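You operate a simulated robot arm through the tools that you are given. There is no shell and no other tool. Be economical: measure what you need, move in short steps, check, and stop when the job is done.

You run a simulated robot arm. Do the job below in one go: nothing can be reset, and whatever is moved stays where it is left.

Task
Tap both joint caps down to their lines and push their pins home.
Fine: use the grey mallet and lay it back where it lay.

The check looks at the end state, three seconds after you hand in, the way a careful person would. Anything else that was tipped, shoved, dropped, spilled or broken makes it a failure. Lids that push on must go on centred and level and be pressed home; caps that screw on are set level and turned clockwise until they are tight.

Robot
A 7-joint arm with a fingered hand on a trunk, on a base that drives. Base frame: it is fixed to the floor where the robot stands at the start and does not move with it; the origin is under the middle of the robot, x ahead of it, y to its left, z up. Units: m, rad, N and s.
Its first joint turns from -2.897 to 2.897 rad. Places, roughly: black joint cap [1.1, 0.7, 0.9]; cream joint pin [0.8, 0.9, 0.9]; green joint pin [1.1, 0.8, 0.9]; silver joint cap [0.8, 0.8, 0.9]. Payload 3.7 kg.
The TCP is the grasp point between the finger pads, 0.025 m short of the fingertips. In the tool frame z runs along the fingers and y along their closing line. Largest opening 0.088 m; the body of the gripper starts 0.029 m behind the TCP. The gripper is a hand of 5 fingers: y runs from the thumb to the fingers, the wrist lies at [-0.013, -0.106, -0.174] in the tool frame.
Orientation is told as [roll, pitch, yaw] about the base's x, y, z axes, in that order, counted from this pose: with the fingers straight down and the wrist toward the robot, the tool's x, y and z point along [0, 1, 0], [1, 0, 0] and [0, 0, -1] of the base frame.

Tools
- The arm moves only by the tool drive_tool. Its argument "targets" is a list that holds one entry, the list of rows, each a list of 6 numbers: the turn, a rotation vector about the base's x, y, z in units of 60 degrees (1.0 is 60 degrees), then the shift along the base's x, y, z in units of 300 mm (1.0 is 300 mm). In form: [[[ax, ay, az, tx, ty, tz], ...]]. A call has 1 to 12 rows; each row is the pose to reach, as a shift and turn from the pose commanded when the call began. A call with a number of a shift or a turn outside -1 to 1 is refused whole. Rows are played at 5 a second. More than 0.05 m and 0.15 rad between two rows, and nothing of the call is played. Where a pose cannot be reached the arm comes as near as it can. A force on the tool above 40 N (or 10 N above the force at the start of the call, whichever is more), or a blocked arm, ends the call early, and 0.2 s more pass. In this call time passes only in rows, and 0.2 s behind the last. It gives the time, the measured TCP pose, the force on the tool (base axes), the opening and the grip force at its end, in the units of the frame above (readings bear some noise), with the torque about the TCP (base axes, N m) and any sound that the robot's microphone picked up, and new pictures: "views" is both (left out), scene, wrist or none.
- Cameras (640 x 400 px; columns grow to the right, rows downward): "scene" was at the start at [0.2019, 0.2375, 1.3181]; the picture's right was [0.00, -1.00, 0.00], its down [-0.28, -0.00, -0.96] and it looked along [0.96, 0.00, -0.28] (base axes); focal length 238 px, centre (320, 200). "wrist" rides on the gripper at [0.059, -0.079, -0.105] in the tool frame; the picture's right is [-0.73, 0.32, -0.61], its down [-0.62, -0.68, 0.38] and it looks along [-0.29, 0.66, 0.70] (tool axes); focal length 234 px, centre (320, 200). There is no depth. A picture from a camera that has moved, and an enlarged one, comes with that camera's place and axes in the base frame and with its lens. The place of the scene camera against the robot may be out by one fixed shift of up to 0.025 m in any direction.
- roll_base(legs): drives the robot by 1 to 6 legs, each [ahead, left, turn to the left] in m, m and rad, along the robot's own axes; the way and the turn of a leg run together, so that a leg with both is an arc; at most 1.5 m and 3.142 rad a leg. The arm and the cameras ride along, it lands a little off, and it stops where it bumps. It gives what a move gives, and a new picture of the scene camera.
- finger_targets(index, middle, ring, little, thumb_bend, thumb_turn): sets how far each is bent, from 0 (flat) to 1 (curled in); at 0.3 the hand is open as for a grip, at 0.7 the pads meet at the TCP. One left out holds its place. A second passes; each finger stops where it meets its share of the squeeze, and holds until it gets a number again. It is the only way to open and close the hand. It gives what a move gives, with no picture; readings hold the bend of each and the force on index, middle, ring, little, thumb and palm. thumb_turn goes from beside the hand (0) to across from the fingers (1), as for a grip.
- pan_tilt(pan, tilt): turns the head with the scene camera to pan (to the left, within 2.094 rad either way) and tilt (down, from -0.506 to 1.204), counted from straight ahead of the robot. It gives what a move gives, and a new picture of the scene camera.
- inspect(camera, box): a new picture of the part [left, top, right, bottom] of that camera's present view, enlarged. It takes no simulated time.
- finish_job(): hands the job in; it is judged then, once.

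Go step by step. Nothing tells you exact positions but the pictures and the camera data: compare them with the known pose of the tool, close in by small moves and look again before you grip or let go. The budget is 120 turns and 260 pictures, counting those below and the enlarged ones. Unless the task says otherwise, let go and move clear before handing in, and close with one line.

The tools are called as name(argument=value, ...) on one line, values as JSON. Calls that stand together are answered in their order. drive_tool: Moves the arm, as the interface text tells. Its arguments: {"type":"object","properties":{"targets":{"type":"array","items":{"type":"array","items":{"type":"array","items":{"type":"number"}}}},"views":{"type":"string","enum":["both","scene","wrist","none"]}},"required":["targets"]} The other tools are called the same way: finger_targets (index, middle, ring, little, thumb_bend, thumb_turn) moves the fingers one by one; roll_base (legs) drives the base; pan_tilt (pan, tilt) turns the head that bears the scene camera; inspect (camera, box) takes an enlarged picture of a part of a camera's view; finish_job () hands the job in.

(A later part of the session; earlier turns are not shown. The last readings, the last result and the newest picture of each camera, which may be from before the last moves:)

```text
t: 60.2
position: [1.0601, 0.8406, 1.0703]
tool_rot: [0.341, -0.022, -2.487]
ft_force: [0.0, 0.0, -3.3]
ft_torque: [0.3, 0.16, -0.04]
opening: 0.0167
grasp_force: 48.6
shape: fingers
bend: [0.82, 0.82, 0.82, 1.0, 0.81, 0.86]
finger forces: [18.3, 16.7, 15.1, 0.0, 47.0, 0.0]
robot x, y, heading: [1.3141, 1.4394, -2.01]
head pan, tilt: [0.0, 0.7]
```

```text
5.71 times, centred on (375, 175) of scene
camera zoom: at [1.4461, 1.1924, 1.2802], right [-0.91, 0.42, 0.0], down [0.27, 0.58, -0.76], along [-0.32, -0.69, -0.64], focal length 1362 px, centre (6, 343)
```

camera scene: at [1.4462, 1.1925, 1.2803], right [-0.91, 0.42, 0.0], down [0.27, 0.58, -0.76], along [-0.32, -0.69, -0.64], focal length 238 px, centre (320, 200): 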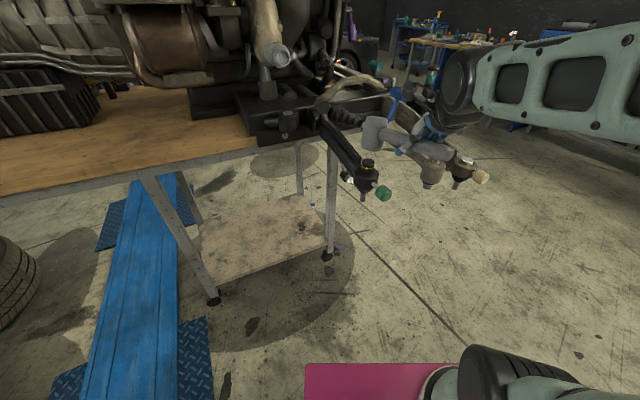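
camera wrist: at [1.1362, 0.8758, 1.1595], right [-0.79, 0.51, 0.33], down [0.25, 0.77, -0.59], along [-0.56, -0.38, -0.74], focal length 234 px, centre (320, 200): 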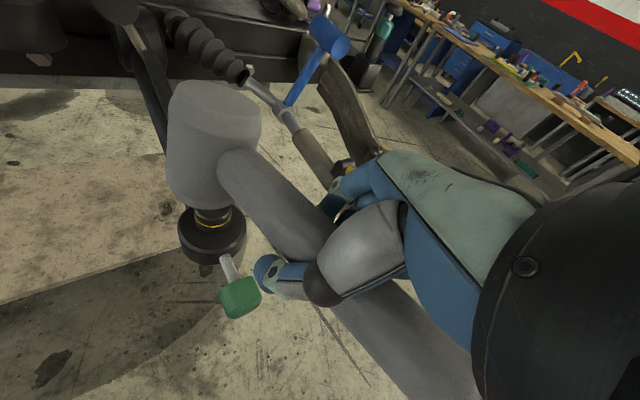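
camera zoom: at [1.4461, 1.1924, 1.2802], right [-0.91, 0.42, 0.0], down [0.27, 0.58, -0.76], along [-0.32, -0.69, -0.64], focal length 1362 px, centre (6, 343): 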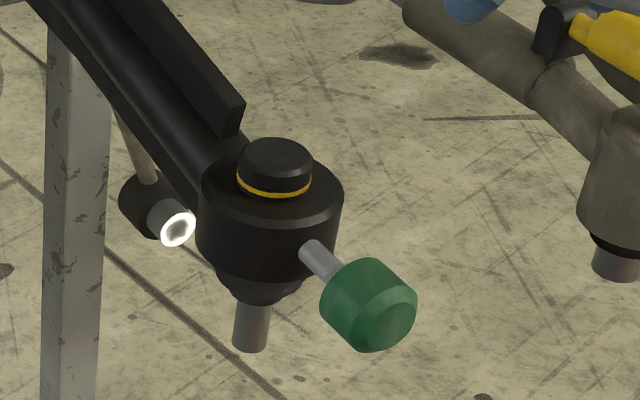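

The black cap went down nearly to its line. Closer look.

inspect(camera="scene", box=[360, 155, 390, 180])

inspect(camera="wrist", box=[160, 180, 280, 300])

```text
16.00 times, centred on (375, 168) of scene
camera zoom: at [1.4461, 1.1924, 1.2802], right [-0.91, 0.42, 0.0], down [0.27, 0.58, -0.76], along [-0.32, -0.69, -0.64], focal length 3815 px, centre (-560, 720)
```

zoom: 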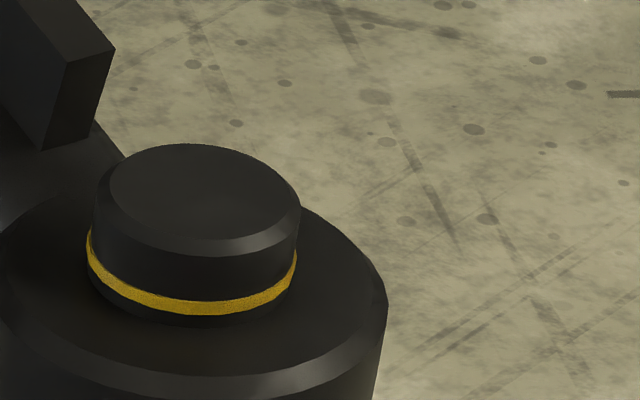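

```text
3.33 times, centred on (220, 240) of wrist
camera zoom: at [1.1369, 0.874, 1.1861], right [-0.79, 0.51, 0.33], down [0.25, 0.77, -0.58], along [-0.56, -0.38, -0.74], focal length 781 px, centre (653, 67)
```

zoom: 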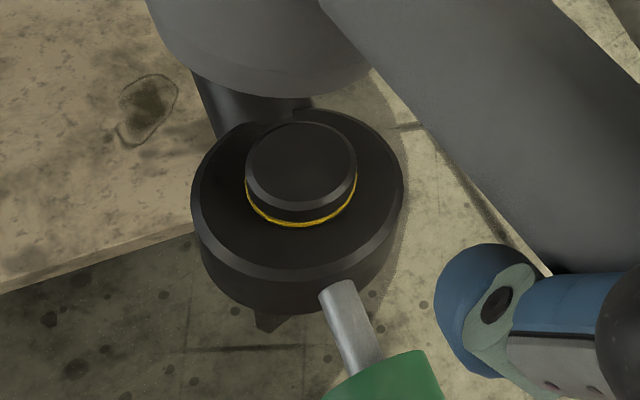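

About 3 mm remain to the line. A second tap, slightly deeper.

drive_tool(targets=[[[0, 0, 0, 0, 0, 0.02], [0, 0, 0, 0, 0, -0.13], [0, 0, 0, 0, 0, -0.29], [0, 0, 0, 0, 0, -0.13], [0, 0, 0, 0, 0, 0.02]]], views="none")

inspect(camera="scene", box=[360, 155, 390, 180])

```text
t: 61.4
position: [1.0609, 0.8402, 1.0742]
tool_rot: [0.341, -0.019, -2.485]
ft_force: [-0.5, -0.3, -3.6]
ft_torque: [0.31, 0.17, 0.0]
opening: 0.0161
grasp_force: 47.8
shape: fingers
bend: [0.82, 0.82, 0.82, 1.0, 0.81, 0.86]
finger forces: [18.0, 16.2, 14.6, 0.0, 46.1, 0.0]
robot x, y, heading: [1.3114, 1.4464, -2.012]
head pan, tilt: [0.0, 0.7]
```

```text
16.00 times, centred on (375, 168) of scene
camera zoom: at [1.4461, 1.1924, 1.2802], right [-0.91, 0.42, 0.0], down [0.27, 0.58, -0.76], along [-0.32, -0.69, -0.64], focal length 3815 px, centre (-560, 720)
```

zoom: 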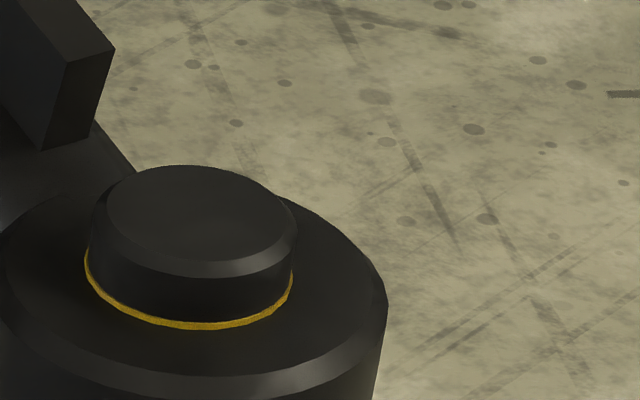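

The black cap is now at its line, matching the silver. I back the base by 0.2 m to have room for pushing the green pin, whose head is near (1.094, 0.822, 0.908).

drive_tool(targets=[[[0, 0, 0, 0, 0, 0.1], [0, 0, 0, 0, 0, 0.2]]], views="none")

roll_base(legs=[[-0.2, 0, 0]])

inspect(camera="wrist", box=[0, 0, 640, 400])

```text
t: 62.0
position: [1.0605, 0.8422, 1.1345]
tool_rot: [0.343, -0.021, -2.488]
ft_force: [0.8, -0.2, -3.5]
ft_torque: [0.32, 0.16, 0.02]
opening: 0.0162
grasp_force: 46.3
shape: fingers
bend: [0.82, 0.82, 0.82, 1.0, 0.81, 0.86]
finger forces: [17.7, 16.1, 14.4, 0.0, 45.7, 0.0]
robot x, y, heading: [1.3139, 1.4463, -2.006]
head pan, tilt: [0.0, 0.7]
```

```text
t: 63.6
position: [1.143, 1.0205, 1.1353]
tool_rot: [0.343, -0.021, -2.487]
ft_force: [-0.1, 0.1, -4.0]
ft_torque: [0.35, 0.18, 0.0]
opening: 0.0162
grasp_force: 46.4
shape: fingers
bend: [0.82, 0.82, 0.82, 1.0, 0.81, 0.86]
finger forces: [17.6, 16.0, 14.2, 0.0, 45.6, 0.0]
robot x, y, heading: [1.3999, 1.6234, -2.008]
head pan, tilt: [0.0, 0.7]
camera scene: at [1.5297, 1.371, 1.2803], right [-0.91, 0.42, 0.0], down [0.27, 0.58, -0.76], along [-0.32, -0.69, -0.64], focal length 238 px, centre (320, 200)
```

scene: 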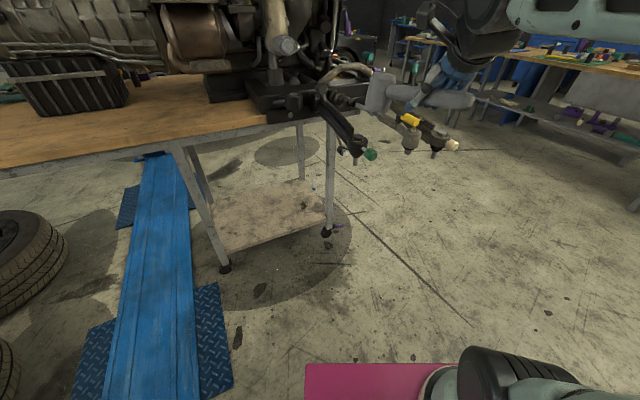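

```text
1.00 times, centred on (320, 200) of wrist (not enlarged: the box is as wide or as high as the picture)
camera zoom: at [1.2209, 1.054, 1.2515], right [-0.79, 0.51, 0.33], down [0.25, 0.77, -0.59], along [-0.56, -0.38, -0.74], focal length 234 px, centre (320, 200)
```

zoom: 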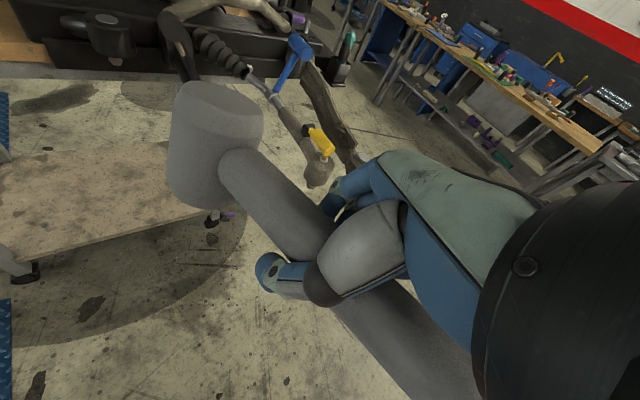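

I bring the mallet head down to about 4 cm left of the green pin.

drive_tool(targets=[[[0, 0, 0, -0.06, 0, -0.1], [0, 0, 0, -0.12, 0, -0.21], [0, 0, 0, -0.18, 0, -0.32], [0, 0, 0, -0.24, 0, -0.44], [0, 0, 0, -0.297, 0, -0.55], [0, 0, 0, -0.297, -0.04, -0.68], [0, 0, 0, -0.297, -0.1, -0.767]]])

inspect(camera="scene", box=[320, 100, 480, 200])

inspect(camera="wrist", box=[120, 40, 320, 240])

```text
t: 65.2
position: [1.0572, 0.9907, 0.9043]
tool_rot: [0.343, -0.02, -2.487]
ft_force: [0.6, 0.4, -3.7]
ft_torque: [0.28, 0.13, 0.0]
opening: 0.0158
grasp_force: 45.1
shape: fingers
bend: [0.82, 0.82, 0.82, 1.0, 0.81, 0.86]
finger forces: [16.7, 15.3, 14.3, 0.0, 44.5, 0.0]
robot x, y, heading: [1.398, 1.6229, -2.01]
head pan, tilt: [0.0, 0.7]
camera scene: at [1.5297, 1.3711, 1.2803], right [-0.91, 0.42, 0.0], down [0.27, 0.58, -0.76], along [-0.32, -0.69, -0.64], focal length 238 px, centre (320, 200)
camera wrist: at [1.1347, 1.0252, 1.0205], right [-0.79, 0.51, 0.33], down [0.25, 0.77, -0.59], along [-0.56, -0.38, -0.74], focal length 234 px, centre (320, 200)
```

scene: 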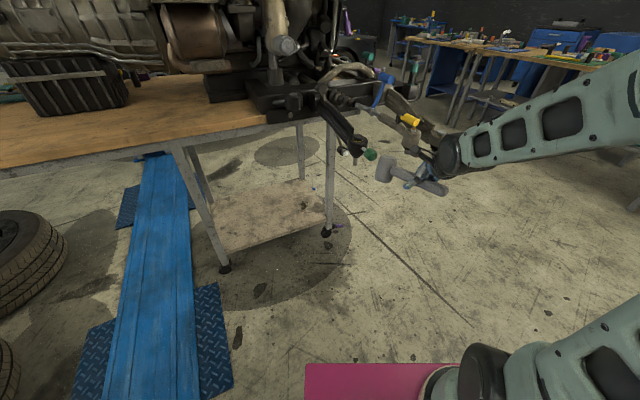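
wrist: 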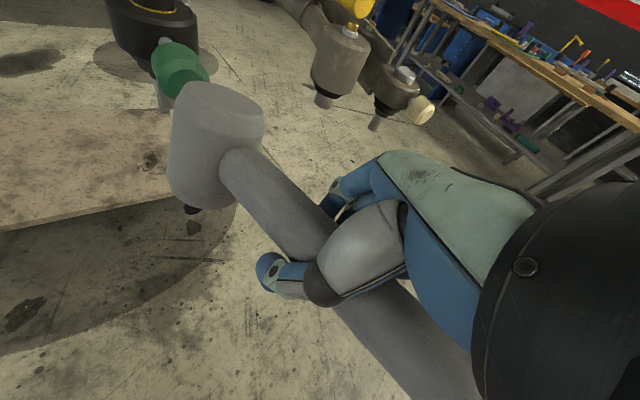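

```text
4.00 times, centred on (400, 150) of scene
camera zoom: at [1.5297, 1.3711, 1.2803], right [-0.91, 0.42, 0.0], down [0.27, 0.58, -0.76], along [-0.32, -0.69, -0.64], focal length 954 px, centre (0, 400)
```

zoom: 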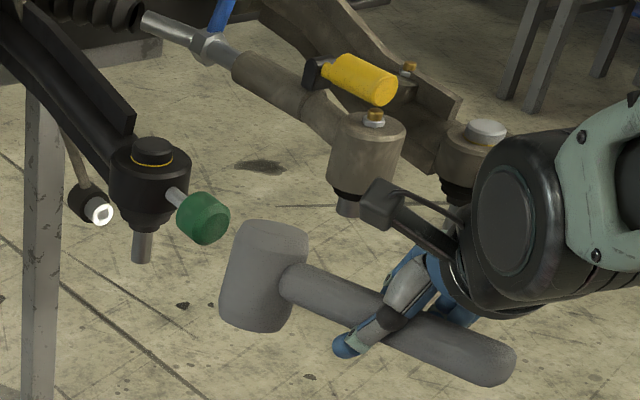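

```text
2.00 times, centred on (220, 140) of wrist
camera zoom: at [1.1347, 1.0252, 1.0205], right [-0.79, 0.51, 0.33], down [0.25, 0.77, -0.59], along [-0.56, -0.38, -0.74], focal length 468 px, centre (520, 320)
```

zoom: 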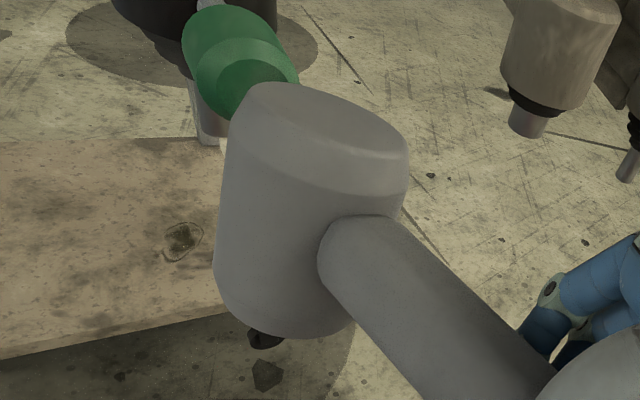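

Aligned with the green pin. I push in -y.

drive_tool(targets=[[[0, 0, 0, 0, -0.08, 0], [0, 0, 0, 0, -0.14, 0], [0, 0, 0, 0, -0.165, 0], [0, 0, 0, 0, -0.185, 0], [0, 0, 0, 0, -0.205, 0], [0, 0, 0, 0, -0.225, 0], [0, 0, 0, 0, -0.24, 0], [0, 0, 0, 0, -0.255, 0]]])

inspect(camera="scene", box=[320, 100, 420, 180])

```text
t: 66.5
position: [1.0519, 0.9344, 0.9021]
tool_rot: [0.333, -0.016, -2.491]
ft_force: [-1.7, 20.8, -2.8]
ft_torque: [-0.2, 0.01, 0.56]
opening: 0.0147
grasp_force: 51.5
shape: fingers
bend: [0.82, 0.82, 0.82, 1.0, 0.8, 0.88]
finger forces: [16.1, 18.9, 18.8, 0.1, 49.1, 0.0]
robot x, y, heading: [1.3964, 1.6208, -2.004]
head pan, tilt: [0.0, 0.7]
stopped in row 6: the force on the tool passed its limit at 45 N (the readings are from after the stop); the commanded pose is now the measured one
camera scene: at [1.5293, 1.3723, 1.2804], right [-0.91, 0.42, 0.0], down [0.27, 0.58, -0.77], along [-0.32, -0.69, -0.64], focal length 238 px, centre (320, 200)
camera wrist: at [1.1294, 0.966, 1.0185], right [-0.79, 0.51, 0.34], down [0.26, 0.78, -0.58], along [-0.56, -0.37, -0.74], focal length 234 px, centre (320, 200)
```

scene: 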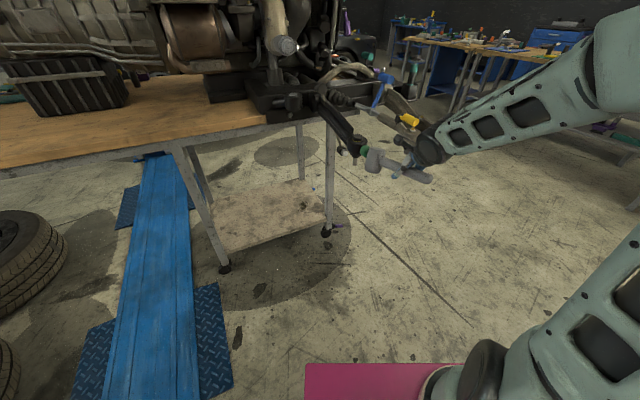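
wrist: 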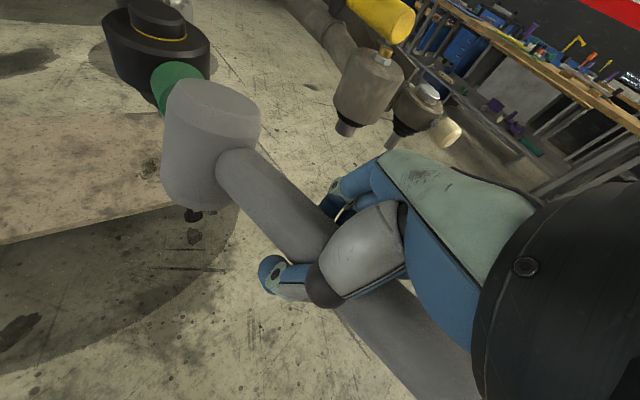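

```text
5.00 times, centred on (370, 140) of scene
camera zoom: at [1.5293, 1.3723, 1.2804], right [-0.91, 0.42, 0.0], down [0.27, 0.58, -0.77], along [-0.32, -0.69, -0.64], focal length 1192 px, centre (70, 500)
```

zoom: 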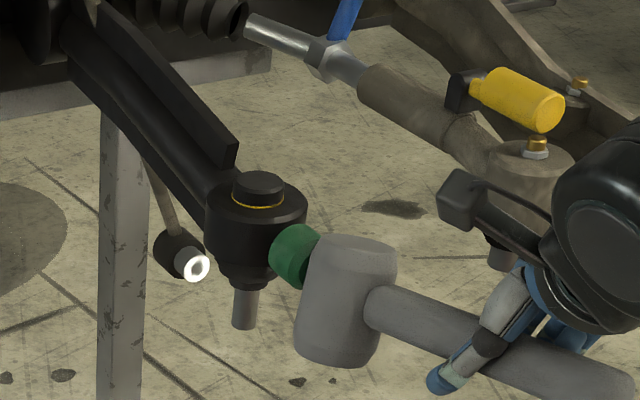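

Force peaked, so the pin is likely bottomed. I back off and look.

drive_tool(targets=[[[0, 0, 0, 0, 0.12, 0], [0, 0, 0, 0, 0.24, 0], [0, 0, 0, 0, 0.3, 0.12], [0, 0, 0, 0, 0.3, 0.26], [0, 0, 0, 0, 0.3, 0.42], [0, 0, 0, 0, 0.3, 0.58], [0, 0, 0, 0, 0.3, 0.74], [0, 0, 0, 0, 0.3, 0.9]]], views="none")

inspect(camera="scene", box=[340, 120, 390, 170])

inspect(camera="scene", box=[420, 120, 470, 170])

```text
t: 68.3
position: [1.0541, 1.0211, 1.1724]
tool_rot: [0.338, -0.018, -2.493]
ft_force: [0.1, -0.2, -4.4]
ft_torque: [0.39, 0.12, -0.01]
opening: 0.0145
grasp_force: 47.2
shape: fingers
bend: [0.82, 0.83, 0.82, 1.0, 0.82, 0.87]
finger forces: [17.7, 15.6, 13.8, 0.0, 46.3, 0.1]
robot x, y, heading: [1.3959, 1.62, -2.009]
head pan, tilt: [0.0, 0.7]
```

```text
8.00 times, centred on (365, 145) of scene
camera zoom: at [1.5294, 1.3713, 1.2802], right [-0.91, 0.42, 0.0], down [0.27, 0.58, -0.76], along [-0.32, -0.69, -0.64], focal length 1908 px, centre (-40, 640)
```

zoom: 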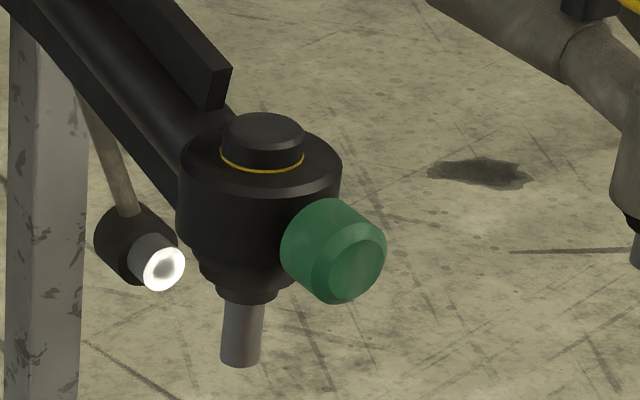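

```text
8.00 times, centred on (445, 145) of scene
camera zoom: at [1.5294, 1.3713, 1.2802], right [-0.91, 0.42, 0.0], down [0.27, 0.58, -0.76], along [-0.32, -0.69, -0.64], focal length 1908 px, centre (-680, 640)
```

zoom: 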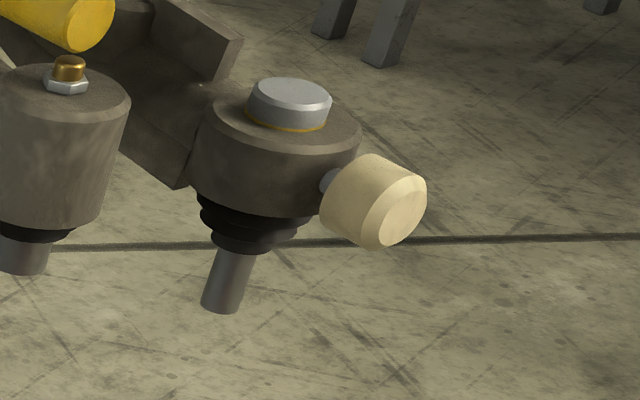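

Green pin is home, but from this angle the cream pin still shows some shaft. I shift the base so I can push it the same strong way.

roll_base(legs=[[0.081, -0.321, 0]])

inspect(camera="scene", box=[320, 90, 440, 190])

inspect(camera="wrist", box=[0, 0, 640, 400])

```text
t: 70.5
position: [0.7314, 1.0824, 1.1718]
tool_rot: [0.337, -0.016, -2.487]
ft_force: [0.8, -0.7, -4.5]
ft_torque: [0.33, 0.11, 0.02]
opening: 0.0145
grasp_force: 46.2
shape: fingers
bend: [0.82, 0.83, 0.82, 1.0, 0.82, 0.87]
finger forces: [17.5, 15.5, 13.6, 0.1, 46.2, 0.0]
robot x, y, heading: [1.07, 1.6823, -2.005]
head pan, tilt: [0.0, 0.7]
camera scene: at [1.2044, 1.4341, 1.2803], right [-0.91, 0.42, 0.0], down [0.27, 0.58, -0.76], along [-0.32, -0.69, -0.64], focal length 238 px, centre (320, 200)
```

scene: 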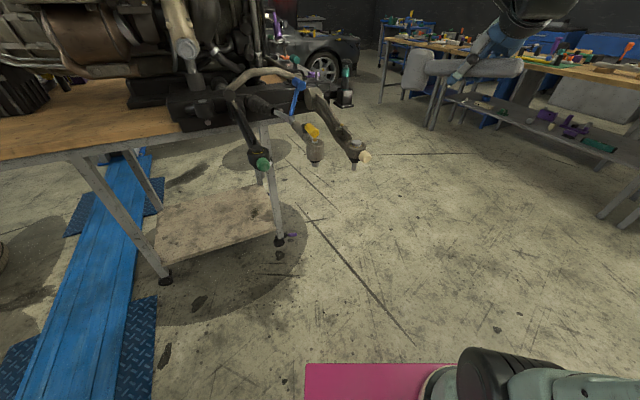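

```text
4.00 times, centred on (380, 140) of scene
camera zoom: at [1.2044, 1.4341, 1.2803], right [-0.91, 0.42, 0.0], down [0.27, 0.58, -0.76], along [-0.32, -0.69, -0.64], focal length 954 px, centre (80, 440)
```

zoom: 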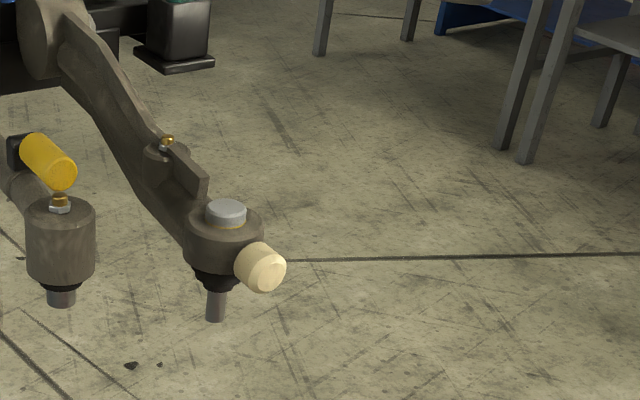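

```text
1.00 times, centred on (320, 200) of wrist (not enlarged: the box is as wide or as high as the picture)
camera zoom: at [0.8073, 1.1143, 1.2885], right [-0.79, 0.51, 0.34], down [0.25, 0.78, -0.58], along [-0.56, -0.37, -0.74], focal length 234 px, centre (320, 200)
```

zoom: 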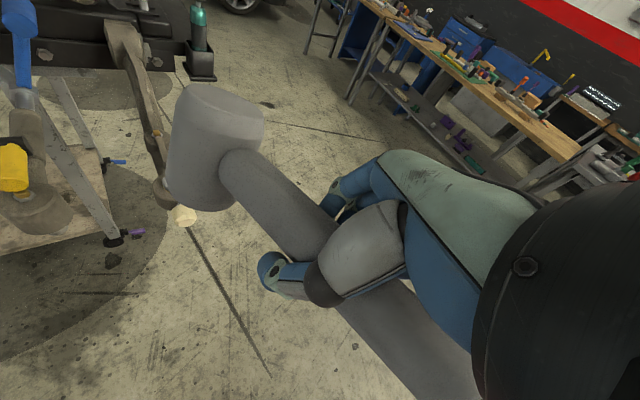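

Now I lower the head to pin height, left of the cream pin.

drive_tool(targets=[[[0, 0, 0, 0, 0, -0.15], [0, 0, 0, 0, 0, -0.3], [0, 0, 0, 0, 0, -0.45], [0, 0, 0, 0, 0, -0.6], [0, 0, 0, 0, 0, -0.75], [0, 0, 0, 0, -0.06, -0.88], [0, 0, 0, 0, -0.15, -0.967]]])

inspect(camera="scene", box=[320, 110, 440, 210])

```text
t: 72.1
position: [0.7317, 1.0365, 0.8819]
tool_rot: [0.335, -0.019, -2.489]
ft_force: [-0.3, -0.9, -3.0]
ft_torque: [0.26, 0.13, 0.01]
opening: 0.0138
grasp_force: 44.4
shape: fingers
bend: [0.82, 0.83, 0.82, 1.0, 0.83, 0.87]
finger forces: [18.0, 14.5, 12.1, 0.1, 43.9, 0.1]
robot x, y, heading: [1.067, 1.6864, -2.009]
head pan, tilt: [0.0, 0.7]
camera scene: at [1.2044, 1.4341, 1.2802], right [-0.91, 0.42, 0.0], down [0.27, 0.58, -0.76], along [-0.32, -0.69, -0.64], focal length 238 px, centre (320, 200)
camera wrist: at [0.809, 1.0695, 0.9987], right [-0.79, 0.51, 0.34], down [0.25, 0.77, -0.58], along [-0.56, -0.37, -0.74], focal length 234 px, centre (320, 200)
```

scene: 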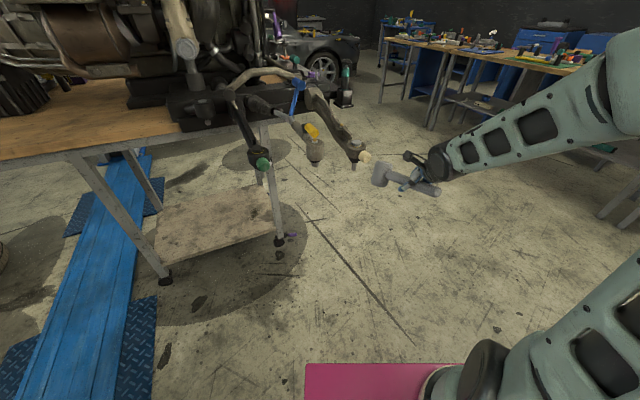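
wrist: 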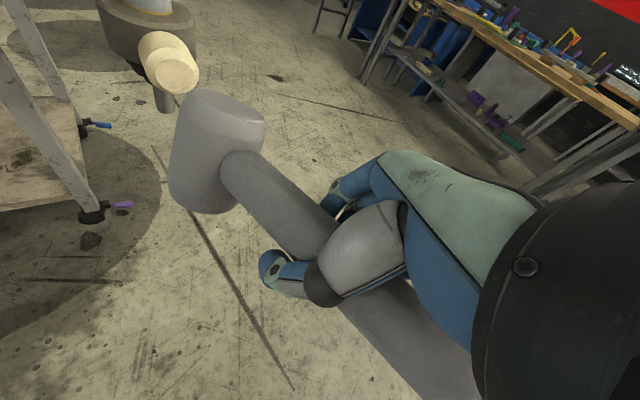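

```text
4.00 times, centred on (380, 160) of scene
camera zoom: at [1.2044, 1.4341, 1.2802], right [-0.91, 0.42, 0.0], down [0.27, 0.58, -0.76], along [-0.32, -0.69, -0.64], focal length 954 px, centre (80, 360)
```

zoom: 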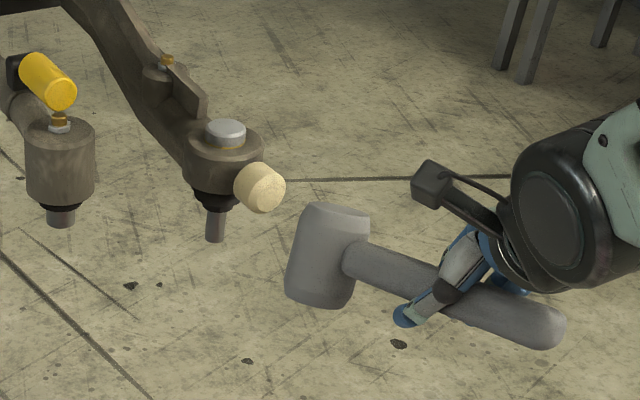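

Lined up. Push until the force stops it.

drive_tool(targets=[[[0, 0, 0, 0, -0.08, 0], [0, 0, 0, 0, -0.14, 0], [0, 0, 0, 0, -0.17, 0], [0, 0, 0, 0, -0.19, 0], [0, 0, 0, 0, -0.21, 0], [0, 0, 0, 0, -0.23, 0], [0, 0, 0, 0, -0.25, 0], [0, 0, 0, 0, -0.27, 0], [0, 0, 0, 0, -0.29, 0]]], views="none")

inspect(camera="scene", box=[340, 120, 420, 187])

```text
t: 72.8
position: [0.728, 0.9967, 0.8782]
tool_rot: [0.326, -0.011, -2.497]
ft_force: [-1.7, 22.1, -1.8]
ft_torque: [-0.24, 0.02, 0.5]
opening: 0.0135
grasp_force: 50.1
shape: fingers
bend: [0.82, 0.83, 0.83, 1.0, 0.82, 0.88]
finger forces: [16.9, 18.7, 16.8, 0.0, 47.3, 0.0]
robot x, y, heading: [1.0688, 1.6849, -2.002]
head pan, tilt: [0.0, 0.7]
stopped in row 3: the force on the tool passed its limit at 48 N (the readings are from after the stop); the commanded pose is now the measured one
```

```text
5.97 times, centred on (380, 154) of scene
camera zoom: at [1.204, 1.4354, 1.2804], right [-0.91, 0.42, 0.0], down [0.27, 0.58, -0.77], along [-0.32, -0.69, -0.64], focal length 1424 px, centre (-38, 478)
```

zoom: 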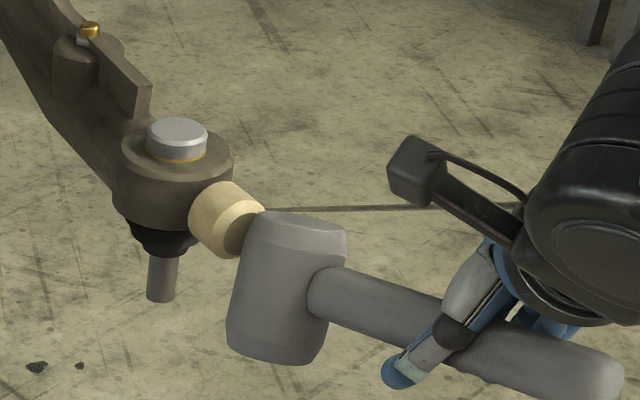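

It stopped at the equivalent depth to the green one. I back off and view.

drive_tool(targets=[[[0, 0, 0, 0, 0.12, 0], [0, 0, 0, 0, 0.24, 0], [0, 0, 0, 0, 0.34, 0.08], [0, 0, 0, 0, 0.36, 0.22], [0, 0, 0, 0, 0.36, 0.38], [0, 0, 0, 0, 0.36, 0.54], [0, 0, 0, 0, 0.36, 0.7], [0, 0, 0, 0, 0.36, 0.86], [0, 0, 0, 0, 0.36, 0.98]]], views="none")

inspect(camera="scene", box=[340, 130, 390, 180])

inspect(camera="scene", box=[240, 130, 290, 180])

```text
t: 74.8
position: [0.7247, 1.1037, 1.1749]
tool_rot: [0.328, -0.013, -2.493]
ft_force: [0.1, -0.3, -3.1]
ft_torque: [0.34, 0.11, -0.02]
opening: 0.013
grasp_force: 43.6
shape: fingers
bend: [0.82, 0.83, 0.83, 1.0, 0.83, 0.87]
finger forces: [19.1, 14.1, 11.5, 0.0, 43.3, 0.0]
robot x, y, heading: [1.0725, 1.6881, -2.005]
head pan, tilt: [0.0, 0.7]
```

```text
8.00 times, centred on (365, 155) of scene
camera zoom: at [1.2041, 1.4344, 1.2802], right [-0.91, 0.42, 0.0], down [0.27, 0.58, -0.76], along [-0.32, -0.69, -0.64], focal length 1908 px, centre (-40, 560)
```

zoom: 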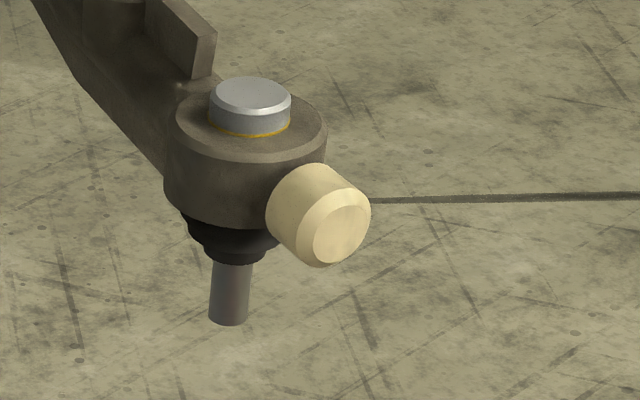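

```text
8.00 times, centred on (265, 155) of scene
camera zoom: at [1.2041, 1.4344, 1.2802], right [-0.91, 0.42, 0.0], down [0.27, 0.58, -0.76], along [-0.32, -0.69, -0.64], focal length 1908 px, centre (760, 560)
```

zoom: 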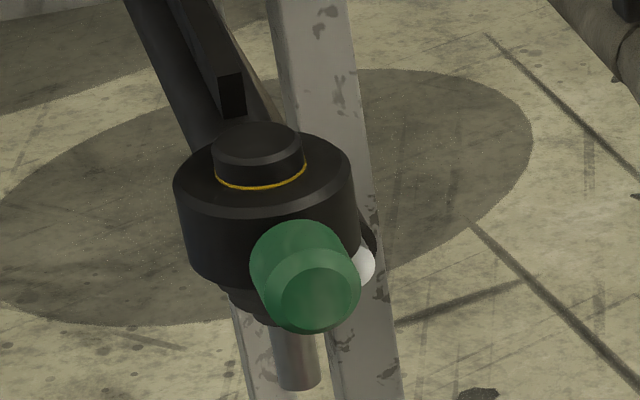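

Both pins sit at identical depth against firm stops and both caps are at their lines. Now the mallet goes back: I retract the arm, turn the hand toward its original heading, then drive home.

drive_tool(targets=[[[0, 0, 0.09, 0.04, 0.07, 0.02], [0, 0, 0.18, 0.09, 0.15, 0.05], [0, 0, 0.27, 0.14, 0.23, 0.08], [0, 0, 0.36, 0.19, 0.32, 0.11], [0, 0, 0.45, 0.25, 0.42, 0.14], [0, 0, 0.54, 0.29, 0.49, 0.16], [0, 0, 0.61, 0.32, 0.54, 0.18]]], views="none")

roll_base(legs=[[0.45, -0.97, 0], [0, 0, 2.0]])

```text
t: 76.4
position: [0.8261, 1.263, 1.2283]
tool_rot: [0.328, -0.013, -1.855]
ft_force: [0.3, -0.2, -3.9]
ft_torque: [0.2, 0.31, -0.01]
opening: 0.013
grasp_force: 44.0
shape: fingers
bend: [0.82, 0.83, 0.83, 1.0, 0.83, 0.87]
finger forces: [18.9, 13.9, 11.4, 0.0, 43.3, 0.1]
robot x, y, heading: [1.0675, 1.6834, -2.011]
head pan, tilt: [0.0, 0.7]
```

```text
t: 86.6
position: [0.4923, 1.6338, 1.227]
tool_rot: [0.328, -0.012, 0.127]
ft_force: [0.0, 0.6, -4.6]
ft_torque: [-0.39, 0.04, 0.03]
opening: 0.0127
grasp_force: 41.8
shape: fingers
bend: [0.82, 0.83, 0.83, 1.0, 0.84, 0.87]
finger forces: [18.9, 12.5, 10.8, 0.1, 41.1, 0.0]
robot x, y, heading: [0.0099, 1.6879, -0.023]
head pan, tilt: [0.0, 0.7]
camera scene: at [0.2065, 1.9216, 1.2803], right [-0.02, -1.0, 0.0], down [-0.64, 0.02, -0.76], along [0.76, -0.02, -0.64], focal length 238 px, centre (320, 200)
```

scene: 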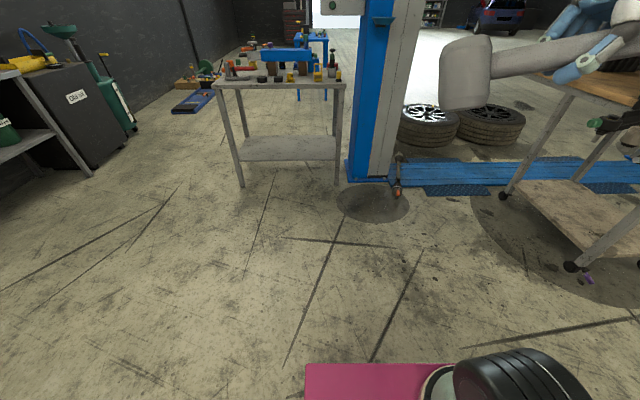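

I drive sideways back to the start position.

roll_base(legs=[[0, -0.85, 0], [0, -0.85, 0.023]])

pan_tilt(pan=-0.4, tilt=0.35)

inspect(camera="wrist", box=[0, 0, 640, 400])

```text
t: 95.3
position: [0.4409, -0.0842, 1.2272]
tool_rot: [0.328, -0.011, 0.131]
ft_force: [-0.4, 0.3, -4.2]
ft_torque: [-0.35, 0.06, -0.02]
opening: 0.0125
grasp_force: 41.3
shape: fingers
bend: [0.82, 0.83, 0.83, 1.0, 0.84, 0.87]
finger forces: [18.8, 12.6, 10.7, 0.0, 41.2, 0.0]
robot x, y, heading: [-0.0472, -0.0334, -0.02]
head pan, tilt: [0.0, 0.7]
camera scene: at [0.1533, 0.2026, 1.2803], right [-0.02, -1.0, 0.0], down [-0.64, 0.01, -0.76], along [0.76, -0.01, -0.64], focal length 238 px, centre (320, 200)
```

scene: 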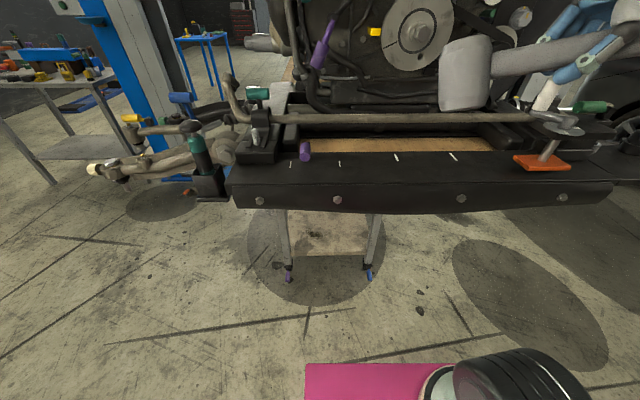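

```text
t: 96.2
position: [0.4407, -0.0838, 1.2274]
tool_rot: [0.328, -0.013, 0.131]
ft_force: [-0.3, -0.1, -3.8]
ft_torque: [-0.41, 0.04, 0.0]
opening: 0.0126
grasp_force: 42.2
shape: fingers
bend: [0.82, 0.83, 0.83, 1.0, 0.84, 0.87]
finger forces: [18.9, 12.5, 10.8, 0.1, 41.2, 0.0]
robot x, y, heading: [-0.0438, -0.0307, -0.017]
head pan, tilt: [-0.4, 0.351]
camera scene: at [0.1534, 0.1664, 1.3116], right [-0.41, -0.91, 0.0], down [-0.31, 0.14, -0.94], along [0.86, -0.38, -0.34], focal length 238 px, centre (320, 200)
```

scene: 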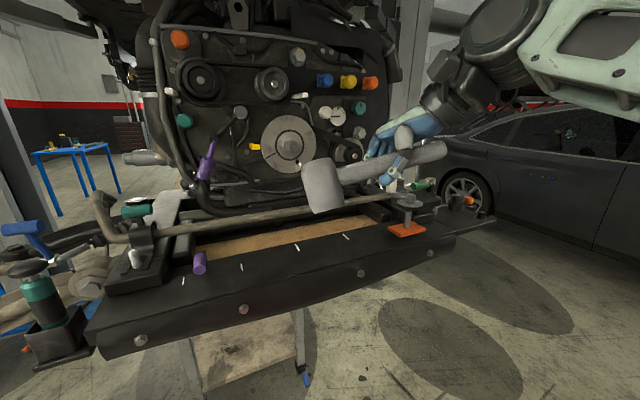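

```text
1.00 times, centred on (320, 200) of wrist (not enlarged: the box is as wide or as high as the picture)
camera zoom: at [0.3582, -0.0734, 1.3444], right [0.43, -0.83, 0.34], down [-0.61, -0.55, -0.57], along [0.67, 0.04, -0.74], focal length 234 px, centre (320, 200)
```

zoom: 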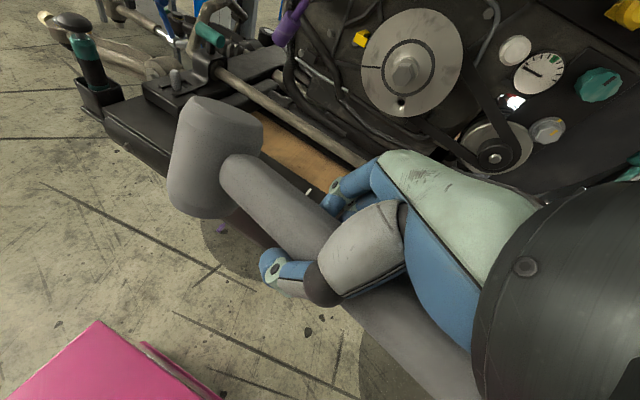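

The mallet droops about 0.15 rad in the grip; I'll set its far edge on the beam and roll the hand so it settles flat. First I hover over the original spot.

drive_tool(targets=[[[0, 0, 0, 0.12, 0.05, -0.06], [0, 0, 0, 0.24, 0.1, -0.12], [0, 0, 0, 0.36, 0.15, -0.18], [0, 0, 0, 0.48, 0.2, -0.24], [0, 0, 0, 0.6, 0.25, -0.3], [0, 0, 0, 0.7, 0.288, -0.358]]])

inspect(camera="scene", box=[220, 170, 420, 295])

```text
t: 97.6
position: [0.6502, 0.0023, 1.12]
tool_rot: [0.33, -0.011, 0.131]
ft_force: [-0.5, 0.4, -4.0]
ft_torque: [-0.34, 0.06, 0.01]
opening: 0.0124
grasp_force: 41.7
shape: fingers
bend: [0.82, 0.83, 0.83, 1.0, 0.84, 0.87]
finger forces: [18.4, 12.5, 11.0, 0.0, 41.6, 0.1]
robot x, y, heading: [-0.0492, -0.0323, -0.018]
head pan, tilt: [-0.4, 0.351]
camera scene: at [0.1532, 0.1663, 1.3117], right [-0.41, -0.91, 0.0], down [-0.31, 0.14, -0.94], along [0.86, -0.38, -0.34], focal length 238 px, centre (320, 200)
camera wrist: at [0.5687, 0.014, 1.2376], right [0.43, -0.83, 0.34], down [-0.61, -0.55, -0.57], along [0.67, 0.04, -0.74], focal length 234 px, centre (320, 200)
```

scene: 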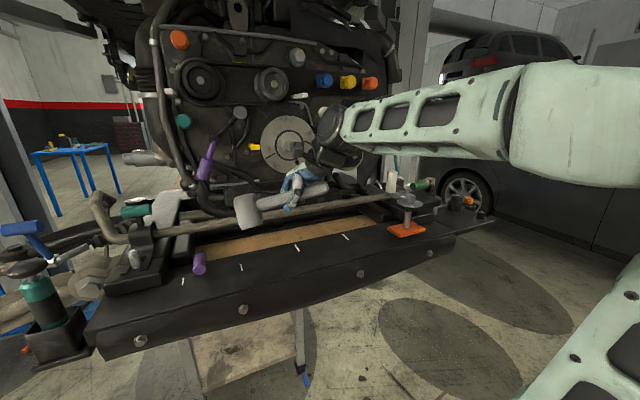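
wrist: 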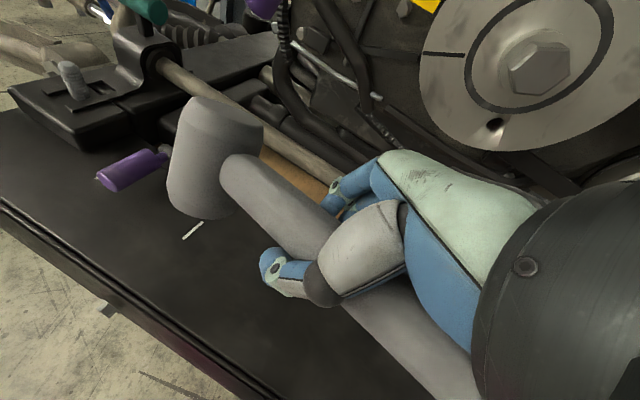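

```text
3.20 times, centred on (320, 232) of scene
camera zoom: at [0.1532, 0.1663, 1.3117], right [-0.41, -0.91, 0.0], down [-0.31, 0.14, -0.94], along [0.86, -0.38, -0.34], focal length 763 px, centre (320, 96)
```

zoom: 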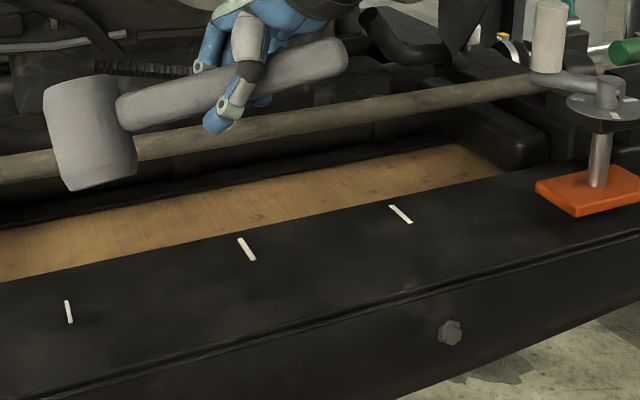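

The mallet is nearly level. I lower to just above contact and look.

drive_tool(targets=[[[0, 0, 0, 0, 0, -0.12], [0, 0, 0, 0, 0, -0.24], [0, 0, 0, 0, 0, -0.33], [0, 0, 0, 0, 0, -0.355]]])

inspect(camera="scene", box=[220, 190, 420, 315])

inspect(camera="wrist", box=[120, 60, 360, 260])

```text
t: 98.6
position: [0.6505, 0.0013, 1.0133]
tool_rot: [0.33, -0.014, 0.132]
ft_force: [-3.4, -4.9, 5.8]
ft_torque: [0.29, 0.05, 0.27]
opening: 0.0124
grasp_force: 38.0
shape: fingers
bend: [0.82, 0.83, 0.83, 1.0, 0.85, 0.87]
finger forces: [13.3, 11.5, 11.9, 0.1, 38.8, 0.0]
robot x, y, heading: [-0.0481, -0.0294, -0.023]
head pan, tilt: [-0.4, 0.351]
camera scene: at [0.1531, 0.1661, 1.3118], right [-0.41, -0.91, 0.0], down [-0.31, 0.14, -0.94], along [0.86, -0.38, -0.34], focal length 238 px, centre (320, 200)
camera wrist: at [0.5678, 0.0122, 1.1309], right [0.43, -0.83, 0.34], down [-0.61, -0.55, -0.57], along [0.67, 0.04, -0.74], focal length 234 px, centre (320, 200)
```

scene: 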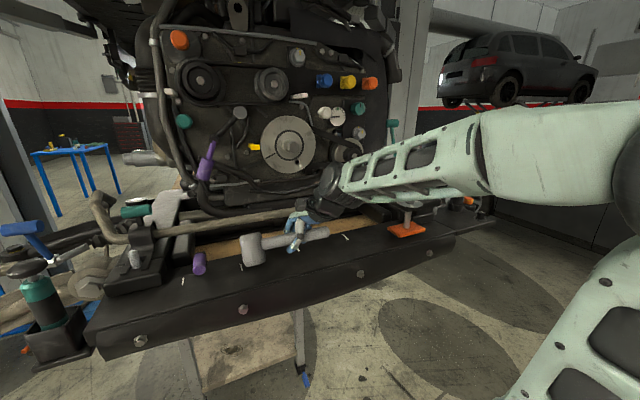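
wrist: 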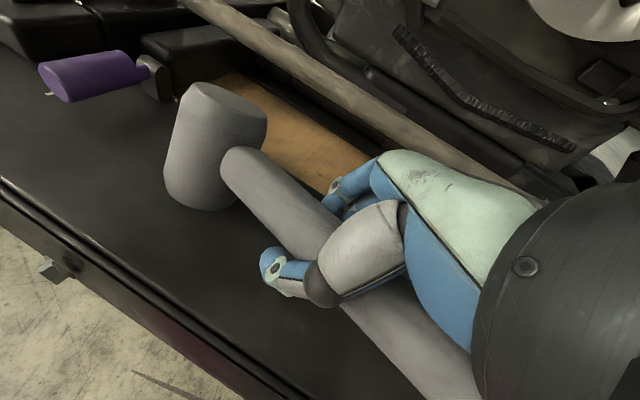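

```text
3.20 times, centred on (320, 252) of scene
camera zoom: at [0.1531, 0.1661, 1.3118], right [-0.41, -0.91, 0.0], down [-0.31, 0.14, -0.94], along [0.86, -0.38, -0.34], focal length 763 px, centre (320, 32)
```

zoom: 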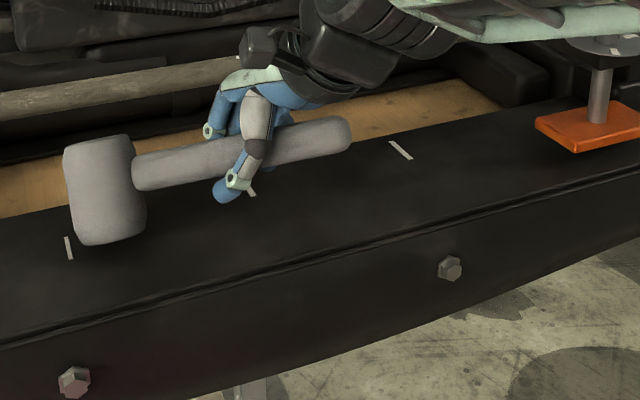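

```text
2.00 times, centred on (240, 160) of wrist
camera zoom: at [0.5678, 0.0122, 1.1309], right [0.43, -0.83, 0.34], down [-0.61, -0.55, -0.57], along [0.67, 0.04, -0.74], focal length 468 px, centre (480, 280)
```

zoom: 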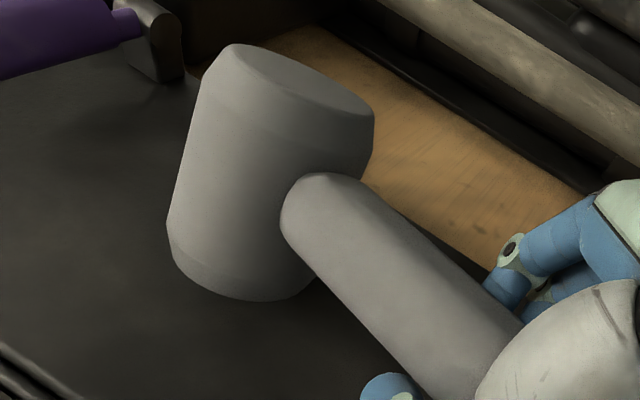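

Contact came early: the mallet has twisted about its handle, the top leaning away by about 0.25 rad. I lift 2 cm and pitch the hand to bring the head upright.

drive_tool(targets=[[[0, 0, 0, 0, 0, 0.08], [0, -0.12, 0, 0, 0, 0.1], [0, -0.24, 0, 0, 0, 0.1]]])

inspect(camera="scene", box=[220, 190, 380, 290])

inspect(camera="wrist", box=[120, 60, 360, 260])

```text
t: 99.4
position: [0.6504, 0.0014, 1.0427]
tool_rot: [0.296, -0.262, 0.136]
ft_force: [-0.1, -0.2, -3.9]
ft_torque: [-0.33, 0.06, 0.04]
opening: 0.012
grasp_force: 42.5
shape: fingers
bend: [0.82, 0.83, 0.83, 1.0, 0.85, 0.87]
finger forces: [17.9, 12.4, 11.8, 0.1, 42.1, 0.0]
robot x, y, heading: [-0.044, -0.0288, -0.021]
head pan, tilt: [-0.4, 0.351]
camera scene: at [0.1535, 0.1664, 1.3116], right [-0.41, -0.91, 0.0], down [-0.31, 0.14, -0.94], along [0.86, -0.38, -0.34], focal length 238 px, centre (320, 200)
camera wrist: at [0.5415, 0.013, 1.1358], right [0.33, -0.83, 0.44], down [-0.45, -0.55, -0.71], along [0.83, 0.04, -0.55], focal length 234 px, centre (320, 200)
```

scene: 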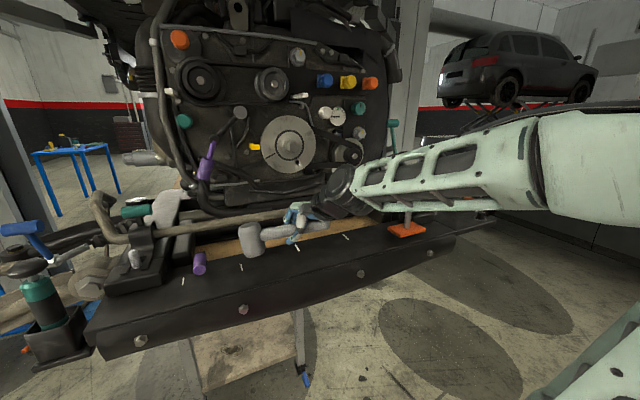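
wrist: 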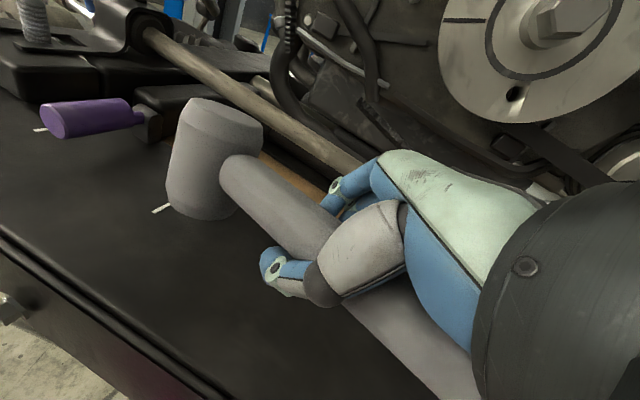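

```text
4.00 times, centred on (300, 240) of scene
camera zoom: at [0.1535, 0.1664, 1.3116], right [-0.41, -0.91, 0.0], down [-0.31, 0.14, -0.94], along [0.86, -0.38, -0.34], focal length 954 px, centre (400, 40)
```

zoom: 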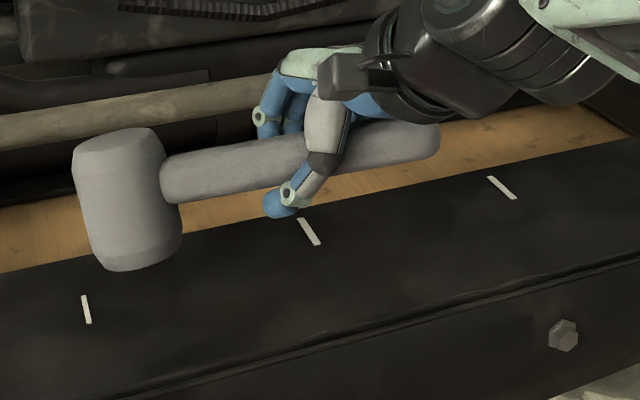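

```text
2.00 times, centred on (240, 160) of wrist
camera zoom: at [0.5415, 0.013, 1.1358], right [0.33, -0.83, 0.44], down [-0.45, -0.55, -0.71], along [0.83, 0.04, -0.55], focal length 468 px, centre (480, 280)
```

zoom: 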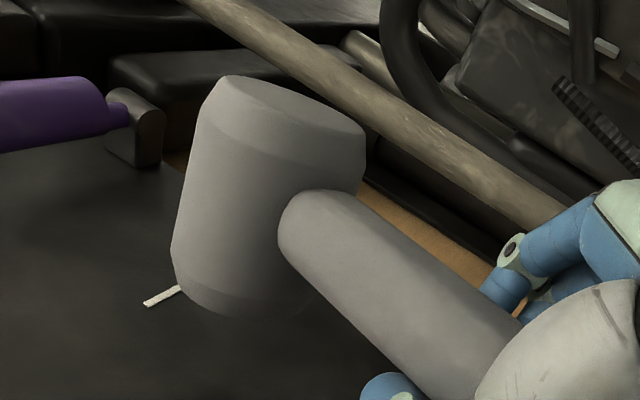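

The head is upright now. By comparison with the chalk marks it is about 1 cm too far to +y, so I shift that and lower to contact.

drive_tool(targets=[[[0.02, 0, 0, 0, -0.033, 0], [0.04, 0, 0, 0, -0.033, -0.06], [0.04, 0, 0, 0, -0.033, -0.1], [0.04, 0, 0, 0, -0.033, -0.11], [0.04, 0, 0, 0, -0.033, -0.12]]], views="none")

pan_tilt(pan=-0.28, tilt=0.75)

inspect(camera="scene", box=[220, 90, 420, 215])

```text
t: 100.6
position: [0.6506, -0.007, 1.0078]
tool_rot: [0.339, -0.267, 0.126]
ft_force: [-3.2, -3.1, 1.6]
ft_torque: [0.02, 0.0, 0.14]
opening: 0.0121
grasp_force: 39.1
shape: fingers
bend: [0.82, 0.83, 0.83, 1.0, 0.85, 0.87]
finger forces: [15.1, 11.9, 11.8, 0.0, 39.8, 0.1]
robot x, y, heading: [-0.0429, -0.0322, -0.023]
head pan, tilt: [-0.4, 0.351]
```

```text
t: 101.5
position: [0.6509, -0.0074, 1.0081]
tool_rot: [0.339, -0.267, 0.125]
ft_force: [-2.2, -4.7, 2.0]
ft_torque: [-0.01, -0.03, 0.16]
opening: 0.0122
grasp_force: 39.6
shape: fingers
bend: [0.82, 0.83, 0.83, 1.0, 0.85, 0.87]
finger forces: [15.2, 12.0, 11.7, 0.0, 39.9, 0.1]
robot x, y, heading: [-0.0437, -0.0312, -0.016]
head pan, tilt: [-0.279, 0.75]
camera scene: at [0.1474, 0.1797, 1.2761], right [-0.29, -0.96, 0.0], down [-0.65, 0.2, -0.73], along [0.7, -0.22, -0.68], focal length 238 px, centre (320, 200)
```

scene: 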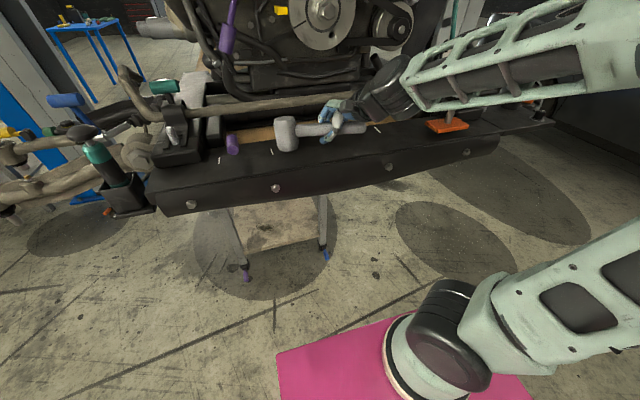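

```text
3.20 times, centred on (320, 152) of scene
camera zoom: at [0.1474, 0.1797, 1.2761], right [-0.29, -0.96, 0.0], down [-0.65, 0.2, -0.73], along [0.7, -0.22, -0.68], focal length 763 px, centre (320, 352)
```

zoom: 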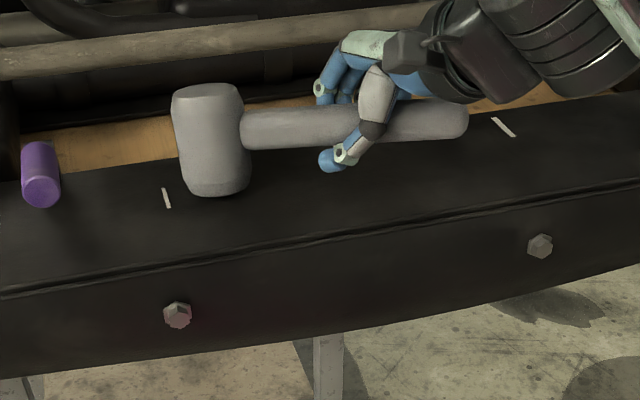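

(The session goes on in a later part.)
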